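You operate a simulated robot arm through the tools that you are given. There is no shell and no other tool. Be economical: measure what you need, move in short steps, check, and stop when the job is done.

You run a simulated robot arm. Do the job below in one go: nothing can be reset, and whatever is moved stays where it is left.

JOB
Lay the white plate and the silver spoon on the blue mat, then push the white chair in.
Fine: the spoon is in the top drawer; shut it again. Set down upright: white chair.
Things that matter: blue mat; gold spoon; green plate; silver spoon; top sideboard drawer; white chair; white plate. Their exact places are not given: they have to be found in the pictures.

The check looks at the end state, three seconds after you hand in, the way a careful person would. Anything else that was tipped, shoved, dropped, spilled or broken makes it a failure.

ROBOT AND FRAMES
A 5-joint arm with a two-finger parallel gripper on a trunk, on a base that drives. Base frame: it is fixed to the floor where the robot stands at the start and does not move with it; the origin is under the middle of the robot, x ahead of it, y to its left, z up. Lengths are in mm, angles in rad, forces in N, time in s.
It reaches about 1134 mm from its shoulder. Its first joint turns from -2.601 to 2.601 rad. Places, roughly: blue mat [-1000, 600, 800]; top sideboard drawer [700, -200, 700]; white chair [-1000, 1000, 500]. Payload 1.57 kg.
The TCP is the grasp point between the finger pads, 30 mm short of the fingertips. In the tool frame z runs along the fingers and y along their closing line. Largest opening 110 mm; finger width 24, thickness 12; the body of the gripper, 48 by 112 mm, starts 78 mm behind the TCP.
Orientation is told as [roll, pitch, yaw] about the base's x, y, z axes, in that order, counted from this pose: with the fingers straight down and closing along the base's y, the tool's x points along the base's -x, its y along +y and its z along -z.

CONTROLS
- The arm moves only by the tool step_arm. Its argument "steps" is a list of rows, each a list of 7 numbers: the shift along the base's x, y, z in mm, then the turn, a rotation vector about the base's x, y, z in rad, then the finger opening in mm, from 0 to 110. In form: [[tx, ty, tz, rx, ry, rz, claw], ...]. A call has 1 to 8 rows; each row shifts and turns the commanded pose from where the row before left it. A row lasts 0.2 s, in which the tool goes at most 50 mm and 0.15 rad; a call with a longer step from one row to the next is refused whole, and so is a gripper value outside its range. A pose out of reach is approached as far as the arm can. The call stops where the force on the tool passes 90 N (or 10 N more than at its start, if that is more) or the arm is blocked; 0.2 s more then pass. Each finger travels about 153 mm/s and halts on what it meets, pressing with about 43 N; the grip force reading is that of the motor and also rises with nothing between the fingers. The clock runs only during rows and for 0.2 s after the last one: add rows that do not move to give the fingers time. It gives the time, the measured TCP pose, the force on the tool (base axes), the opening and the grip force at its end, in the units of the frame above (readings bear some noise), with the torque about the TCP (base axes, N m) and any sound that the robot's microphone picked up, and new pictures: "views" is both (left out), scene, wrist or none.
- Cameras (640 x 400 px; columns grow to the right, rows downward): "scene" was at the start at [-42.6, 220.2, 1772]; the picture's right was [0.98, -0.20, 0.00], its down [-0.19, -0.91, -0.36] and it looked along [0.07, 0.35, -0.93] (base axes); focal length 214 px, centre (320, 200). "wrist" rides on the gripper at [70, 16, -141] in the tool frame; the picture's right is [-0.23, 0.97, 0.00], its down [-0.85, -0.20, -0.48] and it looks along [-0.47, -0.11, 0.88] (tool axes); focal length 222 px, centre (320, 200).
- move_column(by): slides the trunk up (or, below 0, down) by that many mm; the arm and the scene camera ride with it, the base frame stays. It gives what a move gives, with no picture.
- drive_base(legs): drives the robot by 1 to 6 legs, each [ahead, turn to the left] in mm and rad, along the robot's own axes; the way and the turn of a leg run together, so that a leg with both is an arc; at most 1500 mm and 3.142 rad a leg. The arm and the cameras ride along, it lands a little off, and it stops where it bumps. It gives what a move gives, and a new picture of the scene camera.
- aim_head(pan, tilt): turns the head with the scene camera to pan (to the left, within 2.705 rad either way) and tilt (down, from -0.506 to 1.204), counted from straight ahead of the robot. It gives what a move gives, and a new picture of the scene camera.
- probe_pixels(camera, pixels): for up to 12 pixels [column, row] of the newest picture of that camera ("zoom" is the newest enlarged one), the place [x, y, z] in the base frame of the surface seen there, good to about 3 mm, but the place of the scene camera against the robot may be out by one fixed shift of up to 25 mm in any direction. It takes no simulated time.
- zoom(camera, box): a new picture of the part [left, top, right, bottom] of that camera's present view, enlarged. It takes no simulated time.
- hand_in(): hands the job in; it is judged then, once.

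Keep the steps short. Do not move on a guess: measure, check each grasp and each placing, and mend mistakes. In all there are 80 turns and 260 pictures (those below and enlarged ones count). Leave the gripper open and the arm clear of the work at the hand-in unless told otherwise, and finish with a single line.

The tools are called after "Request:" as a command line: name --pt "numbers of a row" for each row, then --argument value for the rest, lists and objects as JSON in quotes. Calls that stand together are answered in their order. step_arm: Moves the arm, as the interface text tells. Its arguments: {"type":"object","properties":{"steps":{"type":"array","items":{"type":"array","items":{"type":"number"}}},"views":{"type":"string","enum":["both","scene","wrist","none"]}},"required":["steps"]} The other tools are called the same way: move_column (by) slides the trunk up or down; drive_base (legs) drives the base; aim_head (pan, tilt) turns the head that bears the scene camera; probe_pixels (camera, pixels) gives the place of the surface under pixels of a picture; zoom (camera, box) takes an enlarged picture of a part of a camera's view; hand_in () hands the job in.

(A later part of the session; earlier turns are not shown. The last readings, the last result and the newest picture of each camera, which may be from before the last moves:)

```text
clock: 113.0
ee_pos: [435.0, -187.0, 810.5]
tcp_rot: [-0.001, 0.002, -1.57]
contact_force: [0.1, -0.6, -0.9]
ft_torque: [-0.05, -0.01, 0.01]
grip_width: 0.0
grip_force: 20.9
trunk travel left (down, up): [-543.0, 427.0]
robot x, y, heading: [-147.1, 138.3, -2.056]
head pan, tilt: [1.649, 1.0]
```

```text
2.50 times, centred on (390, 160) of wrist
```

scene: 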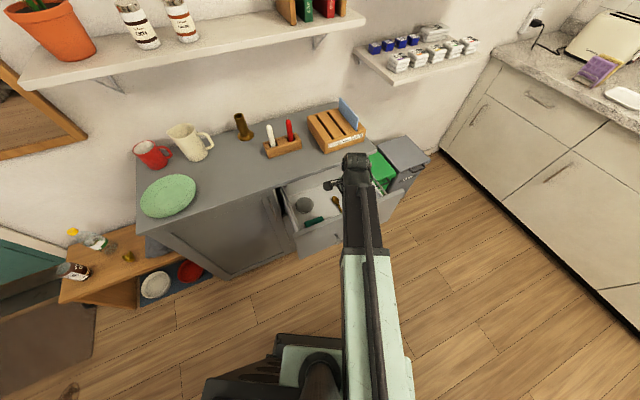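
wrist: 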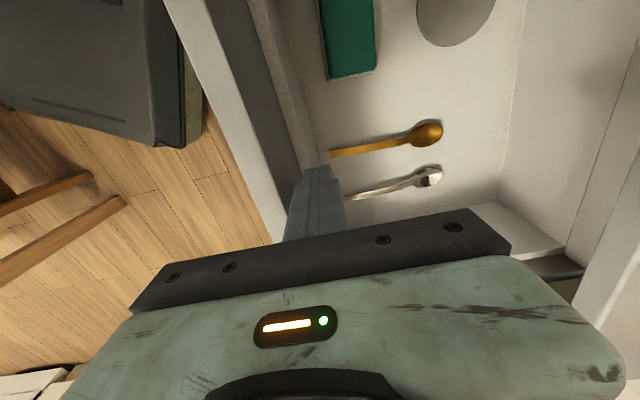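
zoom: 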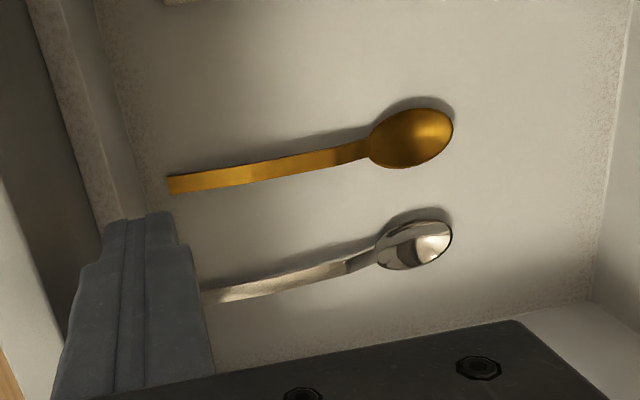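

The silver spoon's handle lies along x at y≈−293, z≈622, tail at x≈450, bowl at 600. I turn the tool so it closes along y and move over the handle at x=525.

Request:
step_arm --pt "11 -13 0 0 0 0.142 0" --pt "11 -13 0 0 0 0.142 0" --pt "11 -13 0 0 0 0.142 0" --pt "11 -13 0 0 0 0.142 0" --pt "11 -13 0 0 0 0.142 0" --pt "11 -13 0 0 0 0.142 0" --pt "12 -14 0 0 0 0.142 30" --pt "12 -14 0 0 0 0.142 36" --views "none"

Request:
step_arm --pt "0 0 0 0 0 0.14 36" --pt "0 0 0 0 0 0.14 36" --pt "0 0 0 0 0 0.14 36" --pt "0 0 0 0 0 0 36" --views "both"

```text
clock: 114.8
ee_pos: [525.1, -294.2, 811.2]
tcp_rot: [-0.001, -0.001, -0.428]
contact_force: [0.1, -0.8, -0.5]
ft_torque: [0.02, 0.01, -0.03]
grip_width: 35.8
grip_force: 0.1
trunk travel left (down, up): [-543.0, 427.0]
robot x, y, heading: [-143.4, 140.3, -2.058]
head pan, tilt: [1.649, 1.0]
```

```text
clock: 115.8
ee_pos: [525.1, -292.1, 810.2]
tcp_rot: [-0.001, 0.001, -0.01]
contact_force: [-0.4, 0.0, 0.5]
ft_torque: [0.0, 0.02, -0.05]
grip_width: 36.1
grip_force: 0.0
trunk travel left (down, up): [-543.0, 427.0]
robot x, y, heading: [-146.0, 135.1, -2.052]
head pan, tilt: [1.649, 1.0]
```

scene: 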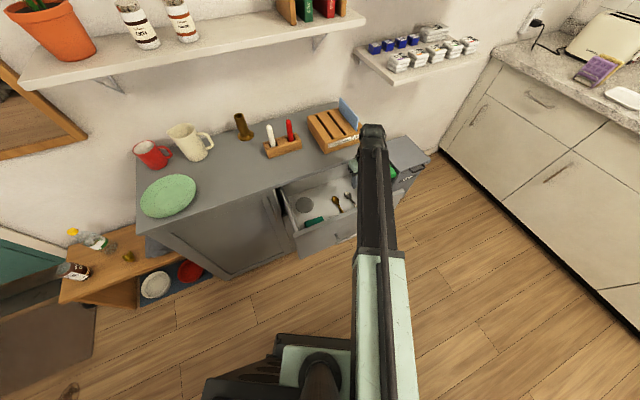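
wrist: 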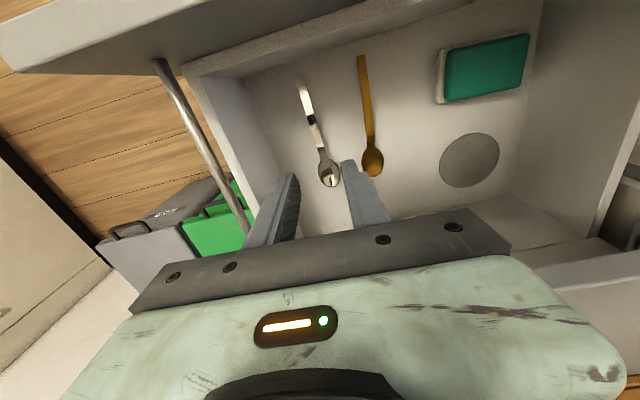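

Request:
probe_pixels --camera "wrist" --pixels '[[301, 80], [306, 100], [312, 122], [318, 143], [329, 172], [225, 120], [340, 110], [180, 100], [250, 180]]'

```text
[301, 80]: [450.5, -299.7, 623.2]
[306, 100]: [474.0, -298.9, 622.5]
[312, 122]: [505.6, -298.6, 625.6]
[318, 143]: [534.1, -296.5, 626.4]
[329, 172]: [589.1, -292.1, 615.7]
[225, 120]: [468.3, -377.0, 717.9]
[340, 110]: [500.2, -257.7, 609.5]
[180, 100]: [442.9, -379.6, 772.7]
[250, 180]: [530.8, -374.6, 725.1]
```

Handle at x≈527 is y −297, top z 626, and the floor is 610. I shift y −5 and lower the trunk 160, then check.

Request:
step_arm --pt "3 -5 0 0 0 0 36" --pt "0 0 0 0 0 0 36" --views "none"

Request:
move_column --by -158

Request:
step_arm --pt "0 0 0 0 0 0 36" --views "wrist"

```text
clock: 116.4
ee_pos: [527.0, -298.2, 810.0]
tcp_rot: [0.001, 0.0, -0.012]
contact_force: [0.4, 0.4, 0.2]
ft_torque: [0.0, 0.0, 0.01]
grip_width: 35.7
grip_force: 0.1
trunk travel left (down, up): [-543.0, 427.0]
robot x, y, heading: [-147.5, 142.0, -2.053]
head pan, tilt: [1.649, 1.0]
```

```text
clock: 118.2
ee_pos: [527.0, -298.6, 652.5]
tcp_rot: [0.001, 0.0, -0.012]
contact_force: [1.0, -0.3, 0.4]
ft_torque: [0.01, 0.0, 0.02]
grip_width: 35.8
grip_force: 0.0
trunk travel left (down, up): [-385.0, 585.0]
robot x, y, heading: [-148.0, 138.2, -2.052]
head pan, tilt: [1.649, 1.0]
```

```text
clock: 118.6
ee_pos: [528.5, -298.3, 651.4]
tcp_rot: [-0.001, -0.001, -0.012]
contact_force: [0.3, -0.3, -0.2]
ft_torque: [-0.02, -0.02, -0.02]
grip_width: 36.3
grip_force: 0.0
trunk travel left (down, up): [-385.0, 585.0]
robot x, y, heading: [-146.0, 137.2, -2.058]
head pan, tilt: [1.649, 1.0]
```

wrist: 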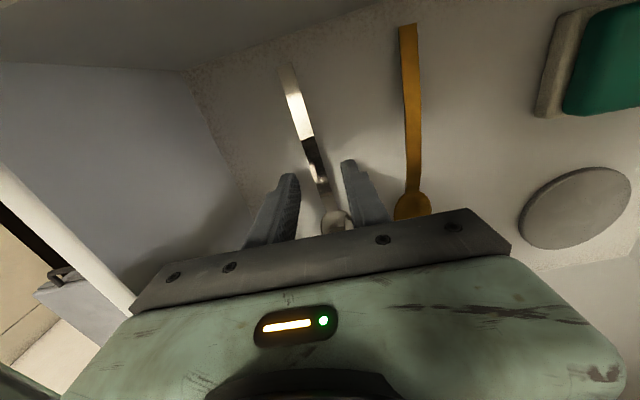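

The handle is between the fingers. I lower 8 mm more and close.

Request:
move_column --by -8

Request:
step_arm --pt "0 0 0 0 0 0 20" --pt "0 0 0 0 0 0 0" --pt "0 0 0 0 0 0 0" --views "wrist"

```text
clock: 119.2
ee_pos: [525.6, -298.5, 644.3]
tcp_rot: [0.0, -0.001, -0.011]
contact_force: [0.2, 0.2, -0.2]
ft_torque: [-0.02, -0.01, 0.0]
grip_width: 36.2
grip_force: 0.0
trunk travel left (down, up): [-377.0, 593.0]
robot x, y, heading: [-144.2, 136.9, -2.056]
head pan, tilt: [1.649, 1.0]
```

```text
clock: 120.0
ee_pos: [526.4, -297.2, 644.5]
tcp_rot: [0.0, 0.001, -0.011]
contact_force: [0.6, 0.0, -0.4]
ft_torque: [-0.02, 0.0, -0.02]
grip_width: 9.6
grip_force: 28.8
trunk travel left (down, up): [-377.0, 593.0]
robot x, y, heading: [-144.6, 139.6, -2.055]
head pan, tilt: [1.649, 1.0]
```

wrist: 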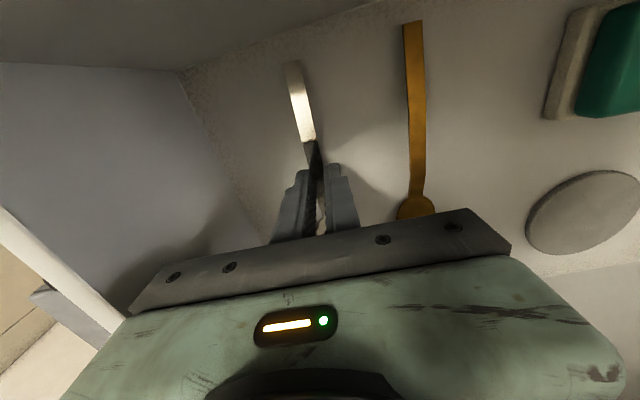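

Gripped: 9.6 mm, 29 N. I raise a little, shift −12 mm in x to keep the bowl clear of the countertop edge, then raise out.

Request:
move_column --by 40

Request:
step_arm --pt "-13 0 0 0 0 0 0" --pt "0 0 0 0 0 0 0" --views "wrist"

Request:
move_column --by 330

Request:
step_arm --pt "0 0 0 0 0 0 0" --views "both"

```text
clock: 120.8
ee_pos: [526.0, -297.8, 684.3]
tcp_rot: [-0.001, -0.001, -0.011]
contact_force: [0.4, -0.5, -0.3]
ft_torque: [0.0, -0.02, -0.01]
grip_width: 10.2
grip_force: 28.4
trunk travel left (down, up): [-417.0, 553.0]
robot x, y, heading: [-146.1, 137.3, -2.055]
head pan, tilt: [1.649, 1.0]
```

```text
clock: 121.4
ee_pos: [512.3, -298.0, 685.7]
tcp_rot: [-0.001, 0.001, -0.011]
contact_force: [0.5, -0.7, -0.6]
ft_torque: [0.0, 0.04, -0.03]
grip_width: 9.6
grip_force: 28.1
trunk travel left (down, up): [-417.0, 553.0]
robot x, y, heading: [-145.2, 137.7, -2.054]
head pan, tilt: [1.649, 1.0]
```

wrist: 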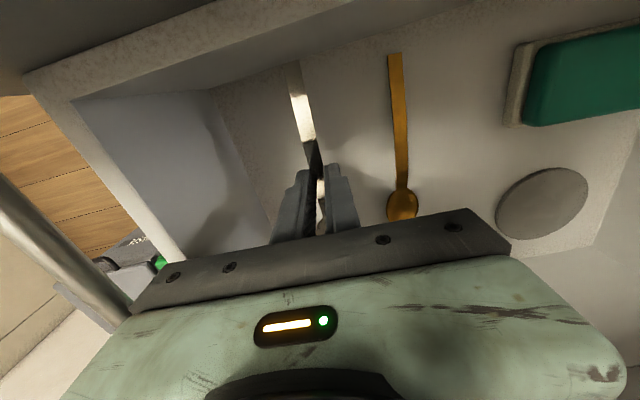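

```text
clock: 124.6
ee_pos: [513.1, -298.5, 1013.9]
tcp_rot: [0.0, -0.001, -0.011]
contact_force: [-0.8, 0.0, -1.1]
ft_torque: [-0.01, -0.02, -0.01]
grip_width: 9.8
grip_force: 27.9
trunk travel left (down, up): [-747.0, 223.0]
robot x, y, heading: [-145.7, 138.9, -2.057]
head pan, tilt: [1.649, 1.0]
```

```text
clock: 125.0
ee_pos: [514.4, -298.0, 1015.3]
tcp_rot: [0.0, -0.001, -0.013]
contact_force: [-0.1, 0.0, -0.2]
ft_torque: [0.01, 0.0, 0.03]
grip_width: 9.9
grip_force: 27.8
trunk travel left (down, up): [-747.0, 223.0]
robot x, y, heading: [-145.9, 141.4, -2.053]
head pan, tilt: [1.649, 1.0]
```

scene: 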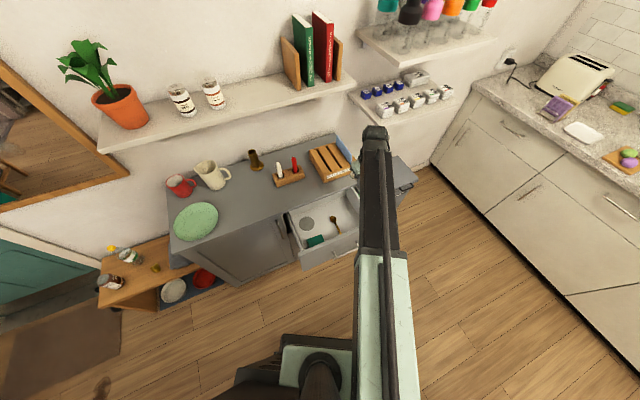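
wrist: 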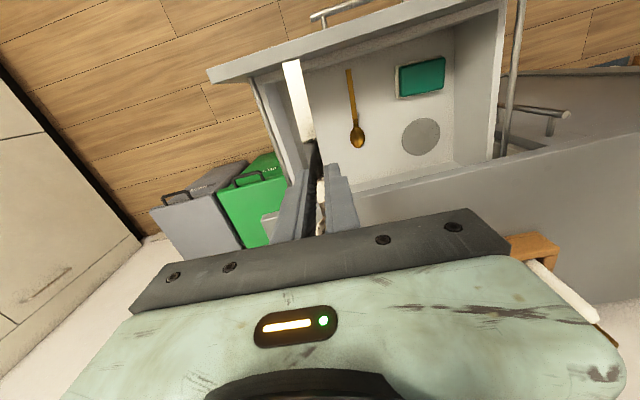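

The silver spoon is out and the gold one stays in the drawer. I retract the arm a little, raise it, and turn by the free +y side back to the mat.

Request:
step_arm --pt "-30 20 0 0 0 0 0" --pt "-30 20 0 0 0 0 0" --pt "-23 15 0 0 0 0 0" --pt "0 0 0 0 0 0 0" --views "none"

Request:
move_column --by 60

Request:
drive_base --legs '[[0, 1.84], [0, 1.835], [425, 0]]'

Request:
step_arm --pt "0 0 0 0 0 0 0" --views "wrist"

```text
clock: 126.0
ee_pos: [431.6, -242.0, 1014.9]
tcp_rot: [0.001, 0.0, -0.014]
contact_force: [0.8, 0.4, 0.2]
ft_torque: [-0.01, -0.01, -0.02]
grip_width: 9.8
grip_force: 27.7
trunk travel left (down, up): [-747.0, 223.0]
robot x, y, heading: [-146.0, 137.2, -2.056]
head pan, tilt: [1.649, 1.0]
```

```text
clock: 127.0
ee_pos: [431.7, -243.6, 1075.0]
tcp_rot: [0.001, -0.001, -0.012]
contact_force: [0.4, 0.0, -0.7]
ft_torque: [-0.01, 0.02, -0.02]
grip_width: 9.7
grip_force: 28.1
trunk travel left (down, up): [-807.0, 163.0]
robot x, y, heading: [-145.3, 139.3, -2.054]
head pan, tilt: [1.649, 1.0]
```

```text
clock: 138.5
ee_pos: [-855.8, 605.8, 1073.8]
tcp_rot: [-0.002, -0.002, -2.621]
contact_force: [0.2, 1.2, -0.6]
ft_torque: [-0.1, -0.01, 0.01]
grip_width: 9.8
grip_force: 28.2
trunk travel left (down, up): [-807.0, 163.0]
robot x, y, heading: [-239.0, 564.5, 1.61]
head pan, tilt: [1.649, 1.0]
```

scene: 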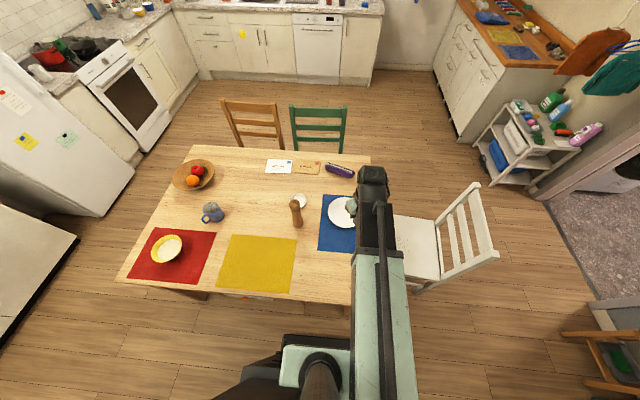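

```text
clock: 138.9
ee_pos: [-856.9, 603.8, 1074.1]
tcp_rot: [0.0, 0.001, -2.62]
contact_force: [-0.8, 0.1, 0.5]
ft_torque: [0.02, -0.13, 0.02]
grip_width: 9.7
grip_force: 28.2
trunk travel left (down, up): [-807.0, 163.0]
robot x, y, heading: [-236.3, 568.7, 1.606]
head pan, tilt: [1.649, 1.0]
```

wrist: 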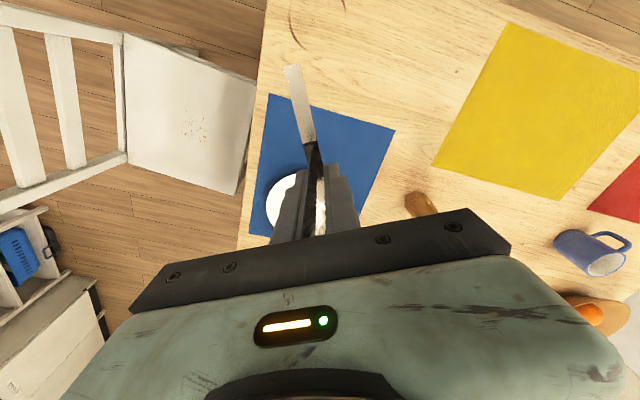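

The arm is by the mat. I rotate the spoon to lie along y and shift to (−907,573), over the free strip right of the plate.

Request:
step_arm --pt "-6.3 -3.9 0 0 0 0.131 0" --pt "-6.3 -3.9 0 0 0 0.131 0" --pt "-6.3 -3.9 0 0 0 0.131 0" --pt "-6.3 -3.9 0 0 0 0.131 0" --pt "-6.3 -3.9 0 0 0 0.131 0" --pt "-6.3 -3.9 0 0 0 0.131 0" --pt "-6.3 -3.9 0 0 0 0.131 0" --pt "-6.3 -3.9 0 0 0 0.131 0" --views "none"

Request:
move_column --by -265

Request:
step_arm --pt "0 0 0 0 0 0 0" --views "both"

```text
clock: 140.7
ee_pos: [-908.3, 572.8, 1072.9]
tcp_rot: [0.001, -0.001, -1.57]
contact_force: [0.4, -0.1, -0.1]
ft_torque: [-0.01, 0.04, -0.03]
grip_width: 9.9
grip_force: 28.3
trunk travel left (down, up): [-807.0, 163.0]
robot x, y, heading: [-237.7, 568.9, 1.607]
head pan, tilt: [1.649, 1.0]
```

```text
clock: 143.4
ee_pos: [-907.2, 573.3, 808.1]
tcp_rot: [0.0, 0.0, -1.57]
contact_force: [-0.8, 0.8, -1.1]
ft_torque: [0.01, -0.05, -0.02]
grip_width: 10.2
grip_force: 27.8
trunk travel left (down, up): [-542.0, 428.0]
robot x, y, heading: [-237.0, 566.6, 1.612]
head pan, tilt: [1.649, 1.0]
```

```text
clock: 143.8
ee_pos: [-907.7, 573.6, 808.4]
tcp_rot: [0.001, 0.0, -1.57]
contact_force: [-0.6, 0.3, -0.2]
ft_torque: [0.02, -0.03, 0.04]
grip_width: 10.0
grip_force: 28.1
trunk travel left (down, up): [-542.0, 428.0]
robot x, y, heading: [-238.1, 564.7, 1.603]
head pan, tilt: [1.649, 1.0]
```

scene: 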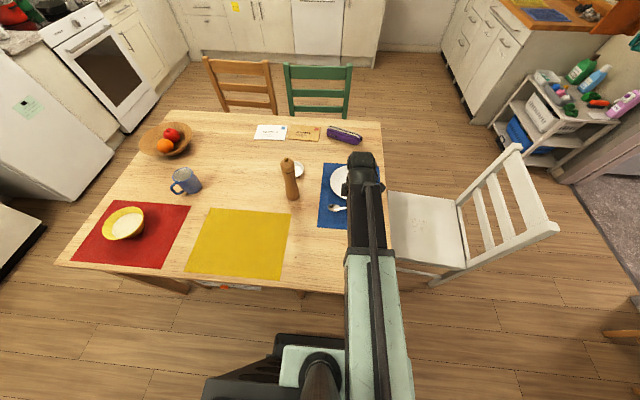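
wrist: 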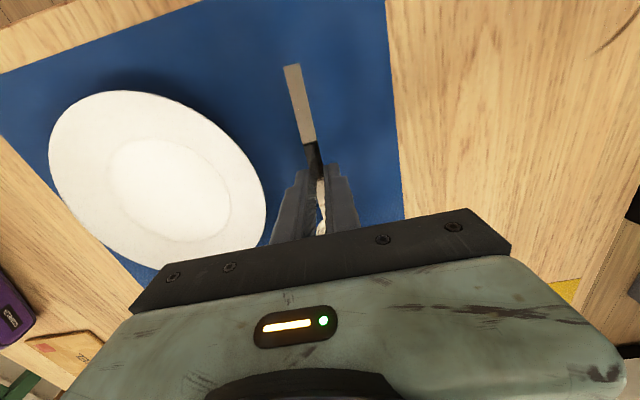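

The spoon hangs over the free strip. I lower to the mat.

Request:
move_column --by -19

Request:
move_column --by -3

Request:
step_arm --pt "0 0 0 0 0 0 14" --pt "0 0 0 0 0 0 30" --pt "0 0 0 0 0 0 30" --views "wrist"

Request:
move_column --by 200

Request:
step_arm --pt "0 0 0 0 0 0 0" --views "both"

```text
clock: 144.5
ee_pos: [-907.3, 573.2, 789.8]
tcp_rot: [0.001, 0.001, -1.57]
contact_force: [0.8, 0.8, 0.0]
ft_torque: [0.01, -0.02, 0.0]
grip_width: 9.8
grip_force: 28.1
trunk travel left (down, up): [-523.0, 447.0]
robot x, y, heading: [-238.9, 569.1, 1.607]
head pan, tilt: [1.649, 1.0]
```

```text
clock: 145.0
ee_pos: [-907.1, 573.8, 787.4]
tcp_rot: [-0.001, 0.0, -1.571]
contact_force: [-0.1, 0.3, -1.2]
ft_torque: [0.01, 0.01, -0.05]
grip_width: 10.1
grip_force: 28.2
trunk travel left (down, up): [-520.0, 450.0]
robot x, y, heading: [-238.4, 562.5, 1.614]
head pan, tilt: [1.649, 1.0]
```

```text
clock: 145.8
ee_pos: [-907.2, 572.6, 787.9]
tcp_rot: [0.0, 0.0, -1.57]
contact_force: [0.2, 0.1, 0.0]
ft_torque: [0.02, 0.0, 0.02]
grip_width: 30.4
grip_force: 0.0
trunk travel left (down, up): [-520.0, 450.0]
robot x, y, heading: [-238.2, 567.4, 1.609]
head pan, tilt: [1.649, 1.0]
```

wrist: 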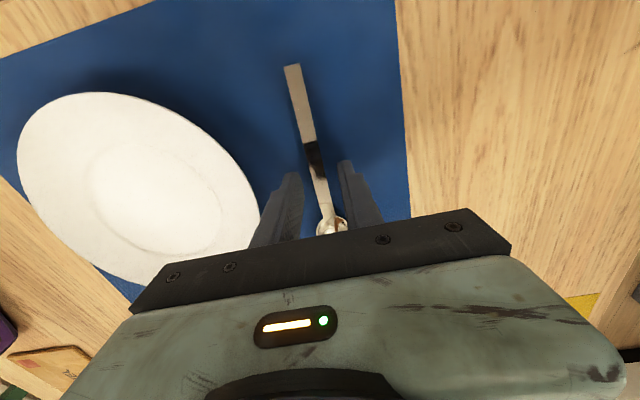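

```text
clock: 147.9
ee_pos: [-908.2, 572.7, 987.6]
tcp_rot: [0.0, 0.0, -1.572]
contact_force: [-0.2, -0.5, 0.1]
ft_torque: [0.01, 0.0, -0.01]
grip_width: 30.2
grip_force: 0.1
trunk travel left (down, up): [-720.0, 250.0]
robot x, y, heading: [-233.2, 566.1, 1.612]
head pan, tilt: [1.649, 1.0]
```

```text
clock: 148.3
ee_pos: [-907.7, 574.4, 986.1]
tcp_rot: [-0.001, 0.0, -1.571]
contact_force: [0.8, 0.2, 0.1]
ft_torque: [-0.01, -0.01, 0.0]
grip_width: 0.0
grip_force: 22.0
trunk travel left (down, up): [-720.0, 250.0]
robot x, y, heading: [-237.9, 561.4, 1.603]
head pan, tilt: [1.649, 1.0]
```

scene: 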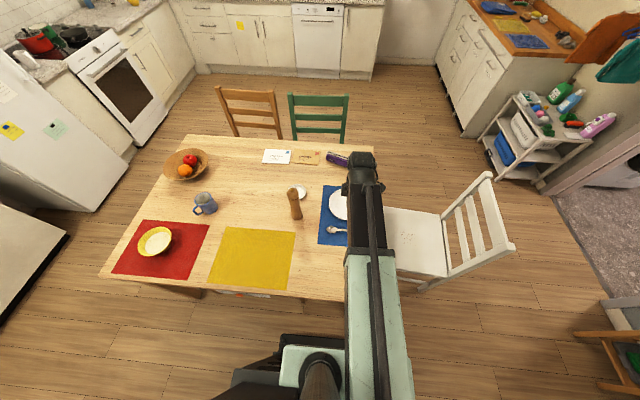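
wrist: 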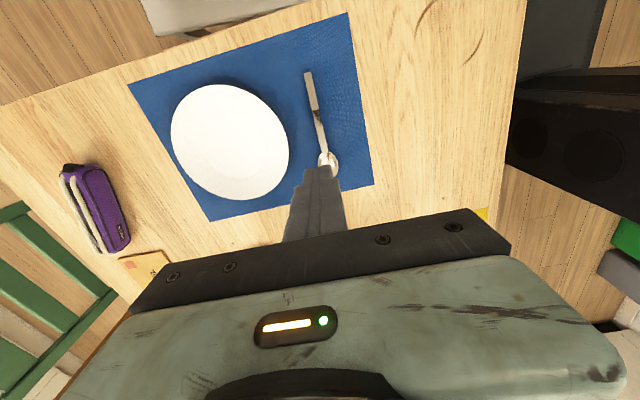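

Plate and spoon lie on the mat. Next I look at the chair and the floor behind it, pan about 0.7.

Request:
aim_head --pan 0.6 --tilt 0.75

```text
clock: 149.7
ee_pos: [-907.5, 574.8, 986.5]
tcp_rot: [-0.001, 0.0, -1.571]
contact_force: [-0.2, -0.8, 0.8]
ft_torque: [0.03, 0.05, -0.03]
grip_width: 0.0
grip_force: 21.3
trunk travel left (down, up): [-720.0, 250.0]
robot x, y, heading: [-235.6, 564.4, 1.608]
head pan, tilt: [0.6, 0.75]
```

scene: 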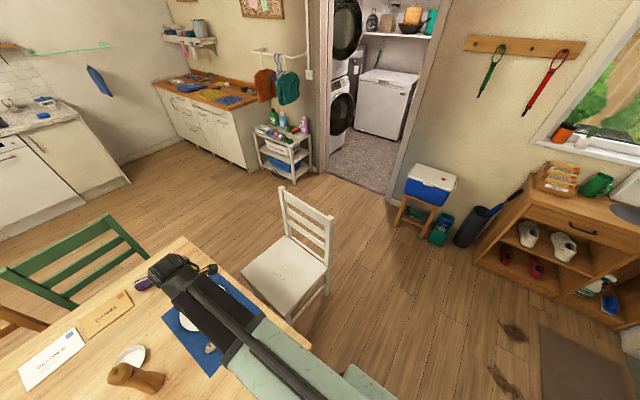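

Request:
zoom --camera "scene" --box '[220, 170, 380, 330]'

Request:
probe_pixels --camera "scene" --pixels '[[320, 190], [390, 198], [400, 230], [330, 175], [300, 190], [440, 245], [460, 245], [410, 260], [325, 293], [360, 180], [255, 195], [296, 182]]'

Request:
probe_pixels --camera "scene" --pixels '[[283, 188], [332, 216], [330, 235], [327, 256], [288, 235], [328, 268], [243, 272], [292, 316], [296, 350], [310, 230], [308, 243], [305, 262]]'

```text
2.50 times, centred on (300, 250) of scene
```

zoom: 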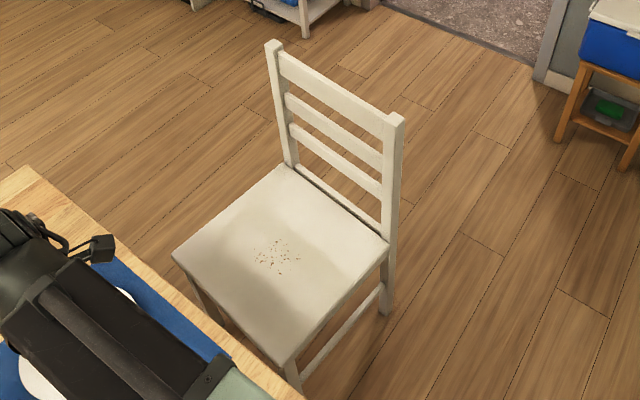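

```text
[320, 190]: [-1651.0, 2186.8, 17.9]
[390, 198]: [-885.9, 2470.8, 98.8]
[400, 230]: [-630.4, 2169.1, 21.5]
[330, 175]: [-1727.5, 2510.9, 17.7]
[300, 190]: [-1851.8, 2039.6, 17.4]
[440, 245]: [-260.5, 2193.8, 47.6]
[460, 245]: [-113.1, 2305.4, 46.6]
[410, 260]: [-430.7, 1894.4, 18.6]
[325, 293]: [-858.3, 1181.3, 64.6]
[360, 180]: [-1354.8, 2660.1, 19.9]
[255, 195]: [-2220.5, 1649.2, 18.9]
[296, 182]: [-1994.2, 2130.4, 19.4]
```

```text
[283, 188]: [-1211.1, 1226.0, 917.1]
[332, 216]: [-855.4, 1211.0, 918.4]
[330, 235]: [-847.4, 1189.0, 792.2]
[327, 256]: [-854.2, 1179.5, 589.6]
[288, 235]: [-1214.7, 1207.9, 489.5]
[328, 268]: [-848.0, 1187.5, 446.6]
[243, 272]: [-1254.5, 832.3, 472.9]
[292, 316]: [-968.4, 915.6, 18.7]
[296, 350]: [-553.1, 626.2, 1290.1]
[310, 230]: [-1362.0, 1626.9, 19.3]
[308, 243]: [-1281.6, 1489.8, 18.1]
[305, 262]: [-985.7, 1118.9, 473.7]
```

There is ample free floor behind the chair (to y≈2400). Chair: seat z≈456, rear posts y≈1200, centre x≈−1033, front edge y≈832; the table edge is y≈740. I'll raise the arm and drive around behind the chair in two stages.

Request:
move_column --by 110

Request:
drive_base --legs '[[900, 0], [0, 0.91]]'

```text
clock: 151.1
ee_pos: [-907.7, 572.8, 1097.6]
tcp_rot: [0.0, -0.001, -1.57]
contact_force: [0.3, 0.5, -1.2]
ft_torque: [0.0, -0.03, 0.01]
grip_width: 0.1
grip_force: 21.4
trunk travel left (down, up): [-830.0, 140.0]
robot x, y, heading: [-237.1, 566.7, 1.611]
head pan, tilt: [0.6, 0.75]
```

```text
clock: 158.1
ee_pos: [-685.3, 930.7, 1097.4]
tcp_rot: [0.001, 0.001, -0.652]
contact_force: [0.1, -0.6, -0.3]
ft_torque: [0.01, 0.03, -0.01]
grip_width: 0.0
grip_force: 21.3
trunk travel left (down, up): [-830.0, 140.0]
robot x, y, heading: [-290.0, 1437.4, 2.519]
head pan, tilt: [0.6, 0.75]
```

scene: 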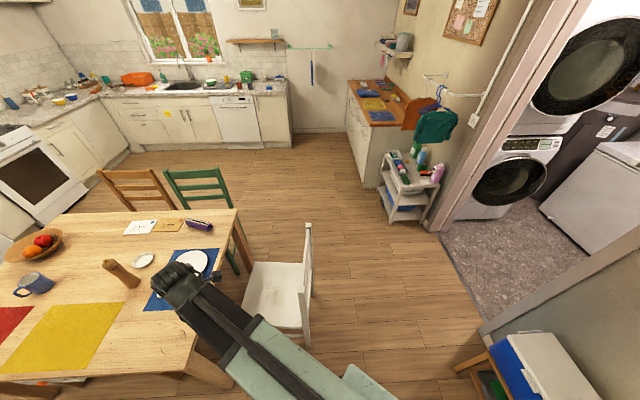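

I check the stool's clearance to the path.

Request:
probe_pixels --camera "scene" --pixels '[[456, 370], [483, 352], [480, 330], [510, 340], [480, 398], [430, 225], [185, 178], [215, 172], [232, 270], [200, 205]]'

```text
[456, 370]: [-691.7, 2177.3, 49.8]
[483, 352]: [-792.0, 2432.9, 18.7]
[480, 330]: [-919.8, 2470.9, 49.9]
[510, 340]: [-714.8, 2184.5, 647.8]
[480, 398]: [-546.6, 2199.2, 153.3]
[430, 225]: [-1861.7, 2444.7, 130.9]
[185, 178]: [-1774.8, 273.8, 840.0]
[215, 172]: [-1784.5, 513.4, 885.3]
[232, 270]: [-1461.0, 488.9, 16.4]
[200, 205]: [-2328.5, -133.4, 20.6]
```

Clear. I drive behind the chair.

Request:
drive_base --legs '[[0, -0.016], [928, 0], [0, 0.69]]'

Request:
aim_head --pan 1.45 --tilt 0.85

```text
clock: 165.1
ee_pos: [-1015.0, 1335.8, 1096.6]
tcp_rot: [0.001, 0.002, 0.034]
contact_force: [-0.4, -0.4, 0.4]
ft_torque: [0.01, -0.02, -0.02]
grip_width: 0.0
grip_force: 21.5
trunk travel left (down, up): [-830.0, 140.0]
robot x, y, heading: [-1027.2, 1958.5, -3.092]
head pan, tilt: [0.6, 0.75]
```

scene: 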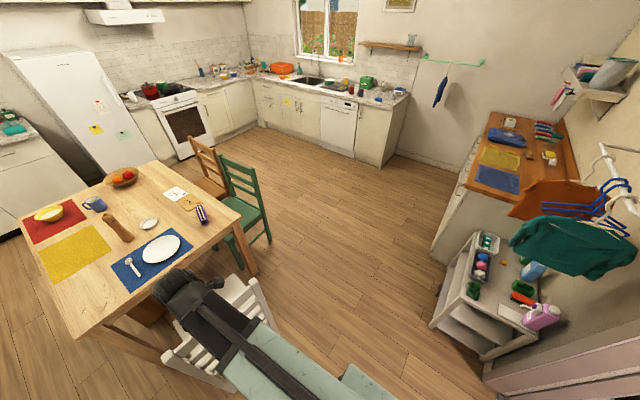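

```text
clock: 166.3
ee_pos: [-1016.0, 1336.7, 1096.3]
tcp_rot: [0.001, -0.001, 0.034]
contact_force: [0.2, 0.6, -0.6]
ft_torque: [0.03, 0.02, -0.02]
grip_width: 0.0
grip_force: 20.7
trunk travel left (down, up): [-830.0, 140.0]
robot x, y, heading: [-1029.7, 1958.6, -3.091]
head pan, tilt: [1.45, 0.85]
```

scene: 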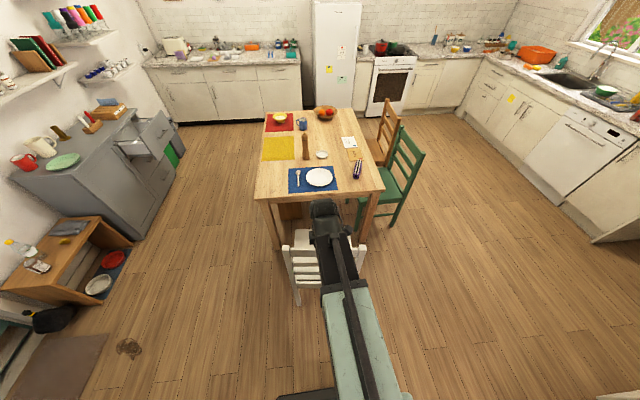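

The robot is behind the chair. I tilt the tool towards −y (50° below horizontal) at TCP y≈1290.

Request:
step_arm --pt "-3.5 -9 0 -0.14 -0.003 -0.006 0" --pt "-3.5 -9 0 -0.14 -0.003 -0.006 0" --pt "-3.5 -9 0 -0.14 -0.003 -0.006 0" --pt "-3.5 -9 0 -0.14 -0.003 -0.006 0" --pt "-3.5 -8 0 -0.14 -0.003 -0.006 0" --pt "0 0 0 0 0 0 0" --views "wrist"

```text
clock: 167.7
ee_pos: [-1031.4, 1280.7, 1152.9]
tcp_rot: [-0.7, -0.002, 0.004]
contact_force: [-0.2, -0.7, -0.7]
ft_torque: [-0.02, -0.01, -0.01]
grip_width: 0.1
grip_force: 21.6
out of reach, approached as far as the arm can: row 2, 3, 4, 5
trunk travel left (down, up): [-830.0, 140.0]
robot x, y, heading: [-1027.9, 1956.3, -3.094]
head pan, tilt: [1.45, 0.85]
```

wrist: 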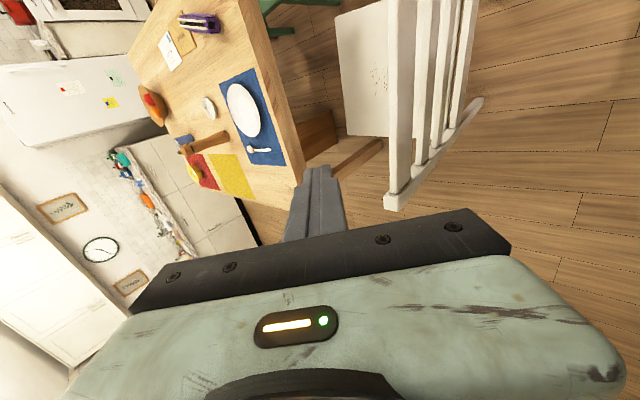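

Request:
probe_pixels --camera "wrist" --pixels '[[393, 203], [400, 100], [405, 20], [440, 30], [425, 60], [475, 105], [430, 160], [360, 90], [385, 130], [415, 175], [408, 60], [462, 60]]'

Request:
zoom --camera "wrist" --box '[320, 0, 520, 220]'

```text
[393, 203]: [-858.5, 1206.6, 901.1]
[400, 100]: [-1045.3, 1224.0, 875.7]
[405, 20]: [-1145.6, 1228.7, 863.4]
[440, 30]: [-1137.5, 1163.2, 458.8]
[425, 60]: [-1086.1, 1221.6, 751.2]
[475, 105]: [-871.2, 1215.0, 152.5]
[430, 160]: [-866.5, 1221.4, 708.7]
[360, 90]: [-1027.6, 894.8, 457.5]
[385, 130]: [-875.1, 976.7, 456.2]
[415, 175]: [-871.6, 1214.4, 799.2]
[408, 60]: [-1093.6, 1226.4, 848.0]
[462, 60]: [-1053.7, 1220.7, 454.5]
```

```text
1.82 times, centred on (420, 110) of wrist
```

zoom: 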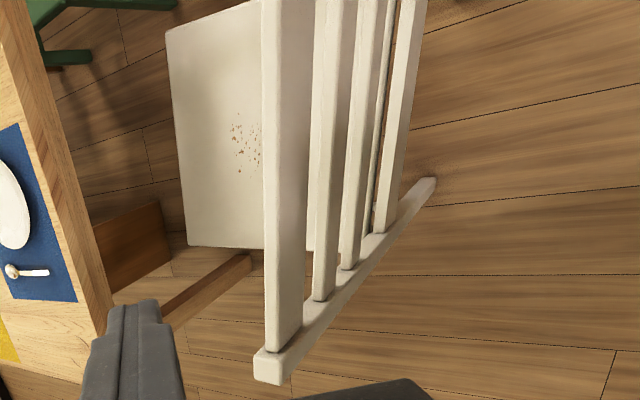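

A rear rail sits at seat height (z≈455, rear face y≈1221), a good low push point. I lower the trunk so the fingertips sit at that height.

Request:
move_column --by -673

Request:
step_arm --pt "0 0 0 0 0 0 0" --views "both"

```text
refused: -673 is not a number from -400 to 400
```

```text
clock: 168.1
ee_pos: [-1031.8, 1278.9, 1153.7]
tcp_rot: [-0.699, -0.001, 0.003]
contact_force: [-0.3, -0.2, -0.4]
ft_torque: [-0.01, -0.03, 0.01]
grip_width: 0.0
grip_force: 20.9
trunk travel left (down, up): [-830.0, 140.0]
robot x, y, heading: [-1028.9, 1955.9, -3.09]
head pan, tilt: [1.45, 0.85]
```

scene: 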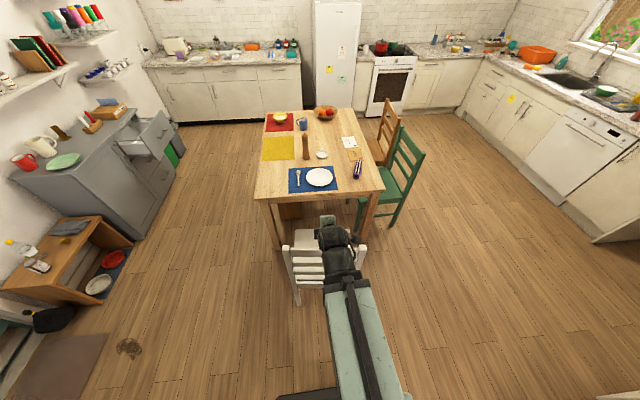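
wrist: 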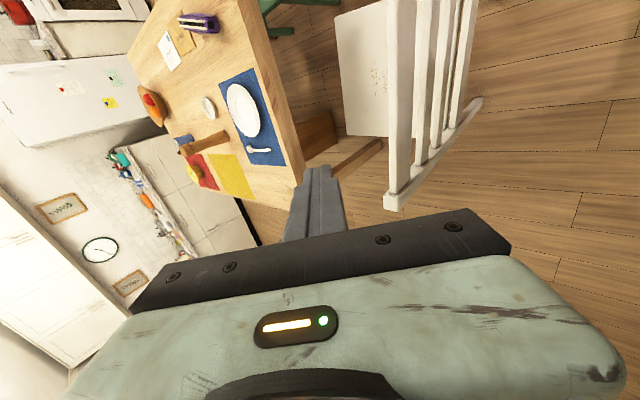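

The limit is 400 per call, so I lower in two moves.

Request:
move_column --by -340

Request:
move_column --by -333

Request:
step_arm --pt "0 0 0 0 0 0 0" --views "both"

```text
clock: 171.4
ee_pos: [-1031.7, 1281.3, 812.5]
tcp_rot: [-0.698, -0.002, 0.003]
contact_force: [-0.3, 1.0, 0.7]
ft_torque: [0.04, 0.01, 0.0]
grip_width: 0.0
grip_force: 21.2
trunk travel left (down, up): [-490.0, 480.0]
robot x, y, heading: [-1028.1, 1957.7, -3.093]
head pan, tilt: [1.45, 0.85]
```

```text
clock: 174.7
ee_pos: [-1032.9, 1279.4, 480.1]
tcp_rot: [-0.697, -0.002, 0.004]
contact_force: [-0.2, 0.0, 0.5]
ft_torque: [0.0, 0.0, 0.02]
grip_width: 0.0
grip_force: 21.3
trunk travel left (down, up): [-157.0, 813.0]
robot x, y, heading: [-1030.0, 1956.6, -3.093]
head pan, tilt: [1.45, 0.85]
```

```text
clock: 175.1
ee_pos: [-1030.1, 1279.0, 479.7]
tcp_rot: [-0.698, -0.001, 0.003]
contact_force: [-0.6, 0.9, 0.3]
ft_torque: [0.0, -0.01, -0.03]
grip_width: 0.0
grip_force: 20.8
trunk travel left (down, up): [-157.0, 813.0]
robot x, y, heading: [-1026.3, 1960.8, -3.092]
head pan, tilt: [1.45, 0.85]
```

scene: 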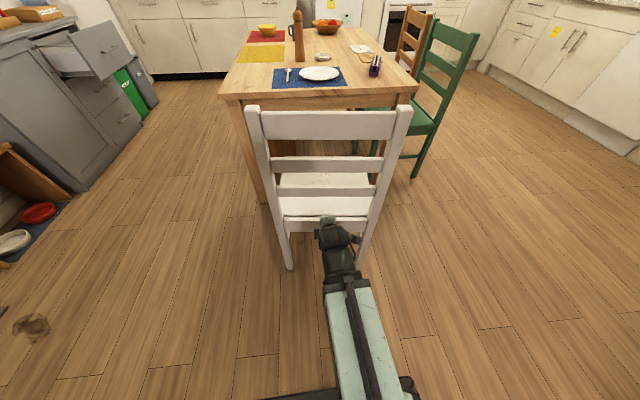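
wrist: 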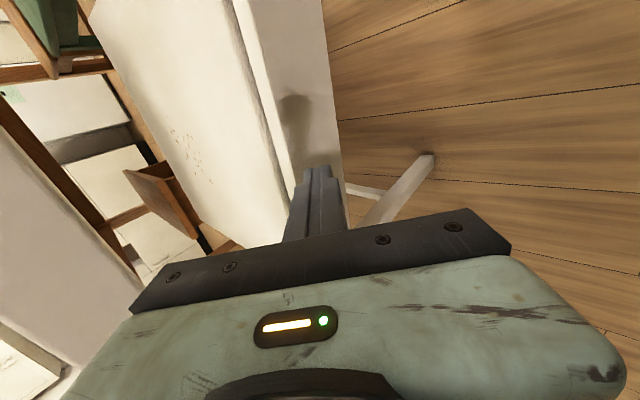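

Request:
probe_pixels --camera "wrist" --pixels '[[297, 110], [260, 110], [240, 60], [320, 110], [340, 140], [300, 60], [375, 195], [325, 170]]'

Request:
probe_pixels --camera "scene" --pixels '[[285, 210], [365, 210], [325, 225], [222, 100], [415, 100], [265, 120], [395, 122], [270, 170]]'

```text
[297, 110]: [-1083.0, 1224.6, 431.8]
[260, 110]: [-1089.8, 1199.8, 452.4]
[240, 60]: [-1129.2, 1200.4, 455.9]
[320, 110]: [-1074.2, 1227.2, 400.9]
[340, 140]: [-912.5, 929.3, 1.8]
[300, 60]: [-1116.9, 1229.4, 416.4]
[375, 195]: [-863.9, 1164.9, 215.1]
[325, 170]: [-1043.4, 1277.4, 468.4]
```

```text
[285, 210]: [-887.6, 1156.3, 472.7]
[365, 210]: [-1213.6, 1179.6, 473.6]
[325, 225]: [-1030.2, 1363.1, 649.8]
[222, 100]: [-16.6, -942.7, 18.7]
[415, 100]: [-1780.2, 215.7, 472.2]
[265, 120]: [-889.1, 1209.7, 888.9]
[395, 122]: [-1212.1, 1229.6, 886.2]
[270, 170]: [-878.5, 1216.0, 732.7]
```

The rail spans z 395–455 with its rear face at y≈1226. I lower 30 mm, shift x to −1045, approach and begin pushing.

Request:
move_column --by -30

Request:
step_arm --pt "-14 -10 0 0 0 0 0" --pt "0 -20 0 0 0 0 0" --pt "0 -15 0 0 0 0 0" --pt "0 -20 0 0 0 0 0" --pt "0 -20 0 0 0 0 0" --pt "0 0 0 0 0 0 0" --views "both"

```text
clock: 175.8
ee_pos: [-1031.1, 1279.6, 449.6]
tcp_rot: [-0.698, -0.002, 0.003]
contact_force: [0.0, 0.8, 0.2]
ft_torque: [0.01, 0.0, 0.01]
grip_width: 0.0
grip_force: 21.1
trunk travel left (down, up): [-127.0, 843.0]
robot x, y, heading: [-1026.7, 1951.8, -3.091]
head pan, tilt: [1.45, 0.85]
```

```text
clock: 177.2
ee_pos: [-1044.9, 1195.6, 449.8]
tcp_rot: [-0.702, -0.002, 0.003]
contact_force: [-0.9, 5.6, -1.4]
ft_torque: [0.15, -0.04, -0.06]
grip_width: 0.0
grip_force: 21.2
trunk travel left (down, up): [-127.0, 843.0]
robot x, y, heading: [-1029.8, 1960.0, -3.093]
head pan, tilt: [1.45, 0.85]
```

scene: 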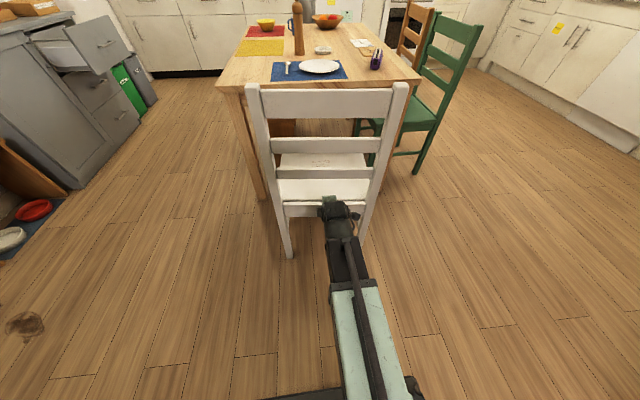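
wrist: 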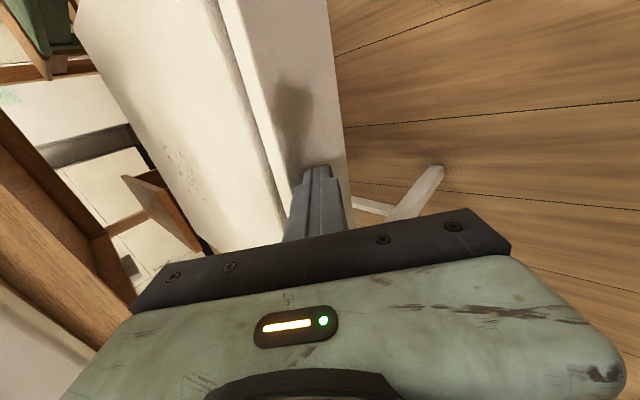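

The chair slides easily (6 N). I push 150 mm more.

Request:
step_arm --pt "0 -22 0 0 0 0 0" --pt "0 -22 0 0 0 0 0" --pt "0 -22 0 0 0 0 0" --pt "0 -22 0 0 0 0 0" --pt "0 -22 0 0 0 0 0" --pt "0 -22 0 0 0 0 0" --pt "0 -20 0 0 0 0 0" --pt "0 0 0 0 0 0 0" --views "scene"

Request:
probe_pixels --camera "scene" --pixels '[[262, 110], [395, 110], [275, 165], [385, 165], [290, 185], [365, 185], [240, 85], [418, 80], [320, 83], [330, 83]]'

```text
clock: 179.1
ee_pos: [-1046.9, 1041.6, 450.2]
tcp_rot: [-0.699, -0.001, 0.004]
contact_force: [-0.3, 5.1, -2.3]
ft_torque: [0.16, -0.01, -0.11]
grip_width: 0.0
grip_force: 21.4
trunk travel left (down, up): [-127.0, 843.0]
robot x, y, heading: [-1029.1, 1956.4, -3.094]
head pan, tilt: [1.45, 0.85]
```

scene: 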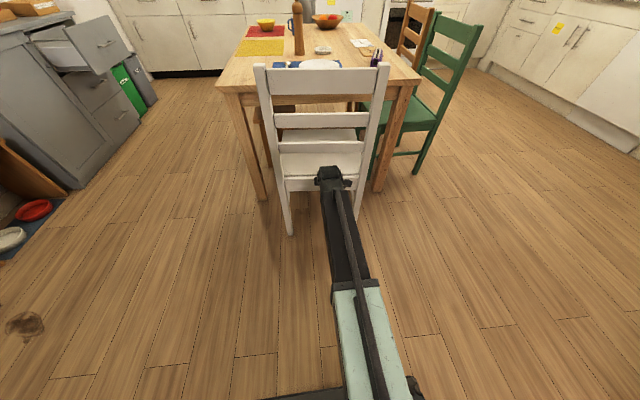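

```text
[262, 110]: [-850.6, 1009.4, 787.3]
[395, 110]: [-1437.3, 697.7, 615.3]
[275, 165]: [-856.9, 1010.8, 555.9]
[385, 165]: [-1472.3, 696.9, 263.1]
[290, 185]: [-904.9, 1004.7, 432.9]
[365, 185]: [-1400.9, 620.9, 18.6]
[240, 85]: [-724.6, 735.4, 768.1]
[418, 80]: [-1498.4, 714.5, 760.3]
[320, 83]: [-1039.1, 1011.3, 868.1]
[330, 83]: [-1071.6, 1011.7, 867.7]
```

The rear of the back is now at y≈1010 and the table edge is 735. I push another 130 mm.

Request:
step_arm --pt "0 -20 0 0 0 0 0" --pt "0 -20 0 0 0 0 0" --pt "0 -20 0 0 0 0 0" --pt "0 -20 0 0 0 0 0" --pt "0 -20 0 0 0 0 0" --pt "0 -20 0 0 0 0 0" --pt "0 -10 0 0 0 0 0" --pt "0 0 0 0 0 0 0" --views "both"

Request:
probe_pixels --camera "scene" --pixels '[[268, 100], [373, 95], [285, 160], [365, 160], [320, 75], [262, 68], [383, 70]]'

```text
clock: 180.8
ee_pos: [-1046.0, 910.1, 449.8]
tcp_rot: [-0.701, -0.001, 0.003]
contact_force: [-1.2, 6.1, -1.9]
ft_torque: [0.2, 0.0, -0.1]
grip_width: 0.1
grip_force: 21.3
trunk travel left (down, up): [-127.0, 843.0]
robot x, y, heading: [-1027.2, 1955.3, -3.09]
head pan, tilt: [1.45, 0.85]
```

scene: 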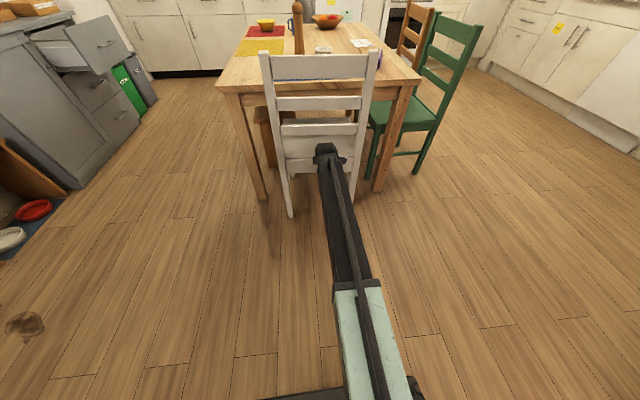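
wrist: 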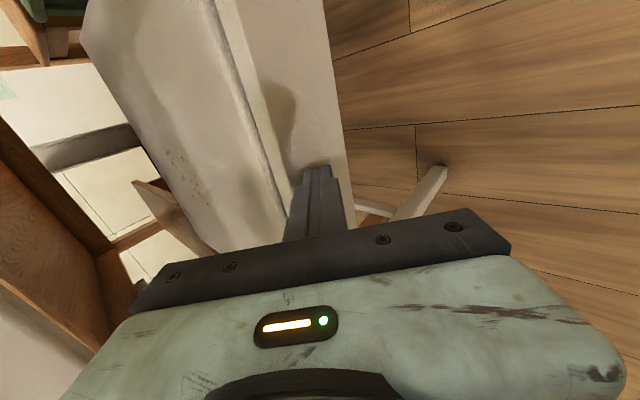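

```text
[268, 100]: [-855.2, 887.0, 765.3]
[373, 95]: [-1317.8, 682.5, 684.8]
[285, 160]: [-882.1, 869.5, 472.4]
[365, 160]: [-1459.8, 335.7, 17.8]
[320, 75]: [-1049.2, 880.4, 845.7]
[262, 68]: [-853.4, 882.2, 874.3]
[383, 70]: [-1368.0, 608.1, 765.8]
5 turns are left
```

The back rail is now about 115 mm from the table edge, upright and tucked in. Only a few turns are left, so I'll now batch: retract from the chair, raise, drive back along the free floor to a spot diagonal to the open drawer, and look.

Request:
step_arm --pt "1 49 0 0 0 0 0" --pt "1 49 0 0 0 0 0" --pt "1 49 0 0 0 0 0" --pt "1 49 0 0 0 0 0" --pt "1 49 0 0 0 0 0" --pt "1 49 0 0 0 0 0" --pt "0 46 0 0 0 0 0" --pt "0 0 0 0 0 0 0" --views "none"

Request:
move_column --by 350

Request:
move_column --by 350

Request:
drive_base --legs '[[0, -0.75], [-1016, 0], [0, -0.77], [-1005, 0], [0, -1.975], [0, -1.975]]'

Request:
aim_head --pan 1.6 --tilt 0.9

Request:
step_arm --pt "0 0 0 0 0 0 0" --views "wrist"

Request:
probe_pixels --camera "wrist" --pixels '[[320, 100], [250, 60], [380, 60], [250, 120], [390, 120], [200, 90], [440, 90], [320, 40], [280, 90], [350, 130]]'

```text
clock: 182.7
ee_pos: [-1038.3, 1253.9, 450.0]
tcp_rot: [-0.697, -0.003, 0.004]
contact_force: [0.7, -0.3, 0.3]
ft_torque: [-0.01, 0.01, -0.02]
grip_width: 0.0
grip_force: 21.4
trunk travel left (down, up): [-127.0, 843.0]
robot x, y, heading: [-1028.1, 1955.8, -3.095]
head pan, tilt: [1.45, 0.85]
```

```text
clock: 186.1
ee_pos: [-1039.5, 1254.9, 799.1]
tcp_rot: [-0.697, -0.001, 0.003]
contact_force: [0.2, 0.4, 0.1]
ft_torque: [0.03, 0.01, -0.03]
grip_width: 0.2
grip_force: 21.4
trunk travel left (down, up): [-477.0, 493.0]
robot x, y, heading: [-1028.8, 1953.9, -3.094]
head pan, tilt: [1.45, 0.85]
```

```text
clock: 189.5
ee_pos: [-1038.5, 1254.2, 1149.1]
tcp_rot: [-0.696, -0.003, 0.004]
contact_force: [-0.2, 0.0, 0.8]
ft_torque: [-0.01, 0.03, -0.02]
grip_width: 0.0
grip_force: 21.3
trunk travel left (down, up): [-827.0, 143.0]
robot x, y, heading: [-1028.4, 1958.0, -3.097]
head pan, tilt: [1.45, 0.85]
```

```text
clock: 213.0
ee_pos: [299.6, -229.7, 1150.1]
tcp_rot: [-0.696, 0.0, 0.816]
contact_force: [0.4, 0.0, 1.0]
ft_torque: [0.02, 0.04, -0.02]
grip_width: 0.1
grip_force: 21.7
trunk travel left (down, up): [-827.0, 143.0]
robot x, y, heading: [-236.6, 297.3, -2.279]
head pan, tilt: [1.45, 0.85]
```

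scene: 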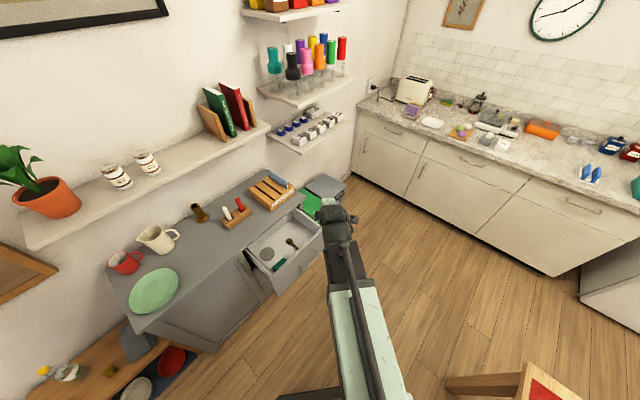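

```text
clock: 213.7
ee_pos: [297.7, -227.9, 1150.8]
tcp_rot: [-0.696, 0.0, 0.815]
contact_force: [-0.6, 0.0, 0.9]
ft_torque: [0.03, -0.01, -0.01]
grip_width: 0.1
grip_force: 21.4
trunk travel left (down, up): [-827.0, 143.0]
robot x, y, heading: [-238.9, 292.0, -2.278]
head pan, tilt: [1.6, 0.901]
```

scene: 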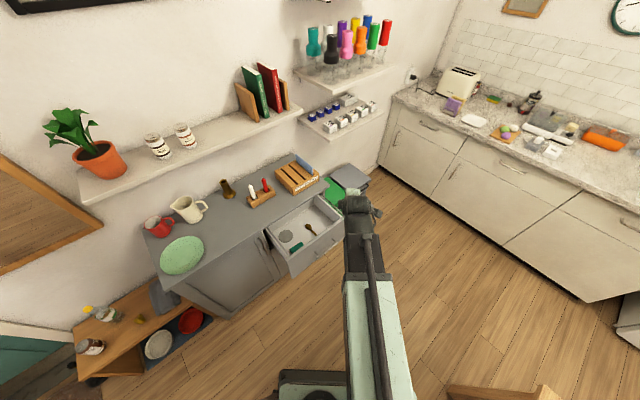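

```text
clock: 214.1
ee_pos: [298.3, -230.7, 1150.4]
tcp_rot: [-0.695, -0.002, 0.815]
contact_force: [-0.2, 1.0, -0.3]
ft_torque: [0.0, -0.02, 0.04]
grip_width: 0.0
grip_force: 21.2
trunk travel left (down, up): [-827.0, 143.0]
robot x, y, heading: [-240.7, 289.7, -2.278]
head pan, tilt: [1.6, 0.901]
```

wrist: 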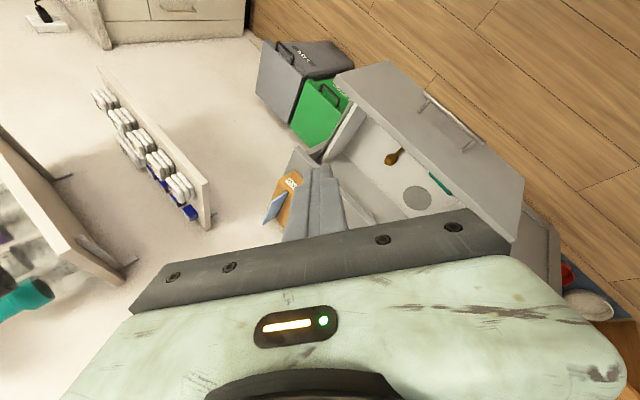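

```text
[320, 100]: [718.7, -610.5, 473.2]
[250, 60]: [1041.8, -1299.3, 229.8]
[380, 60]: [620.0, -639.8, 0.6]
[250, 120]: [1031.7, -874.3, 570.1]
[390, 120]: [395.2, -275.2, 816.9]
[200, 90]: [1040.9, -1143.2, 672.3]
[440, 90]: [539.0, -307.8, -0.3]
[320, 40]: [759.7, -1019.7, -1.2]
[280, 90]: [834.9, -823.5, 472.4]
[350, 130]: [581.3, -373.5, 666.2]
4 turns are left
```

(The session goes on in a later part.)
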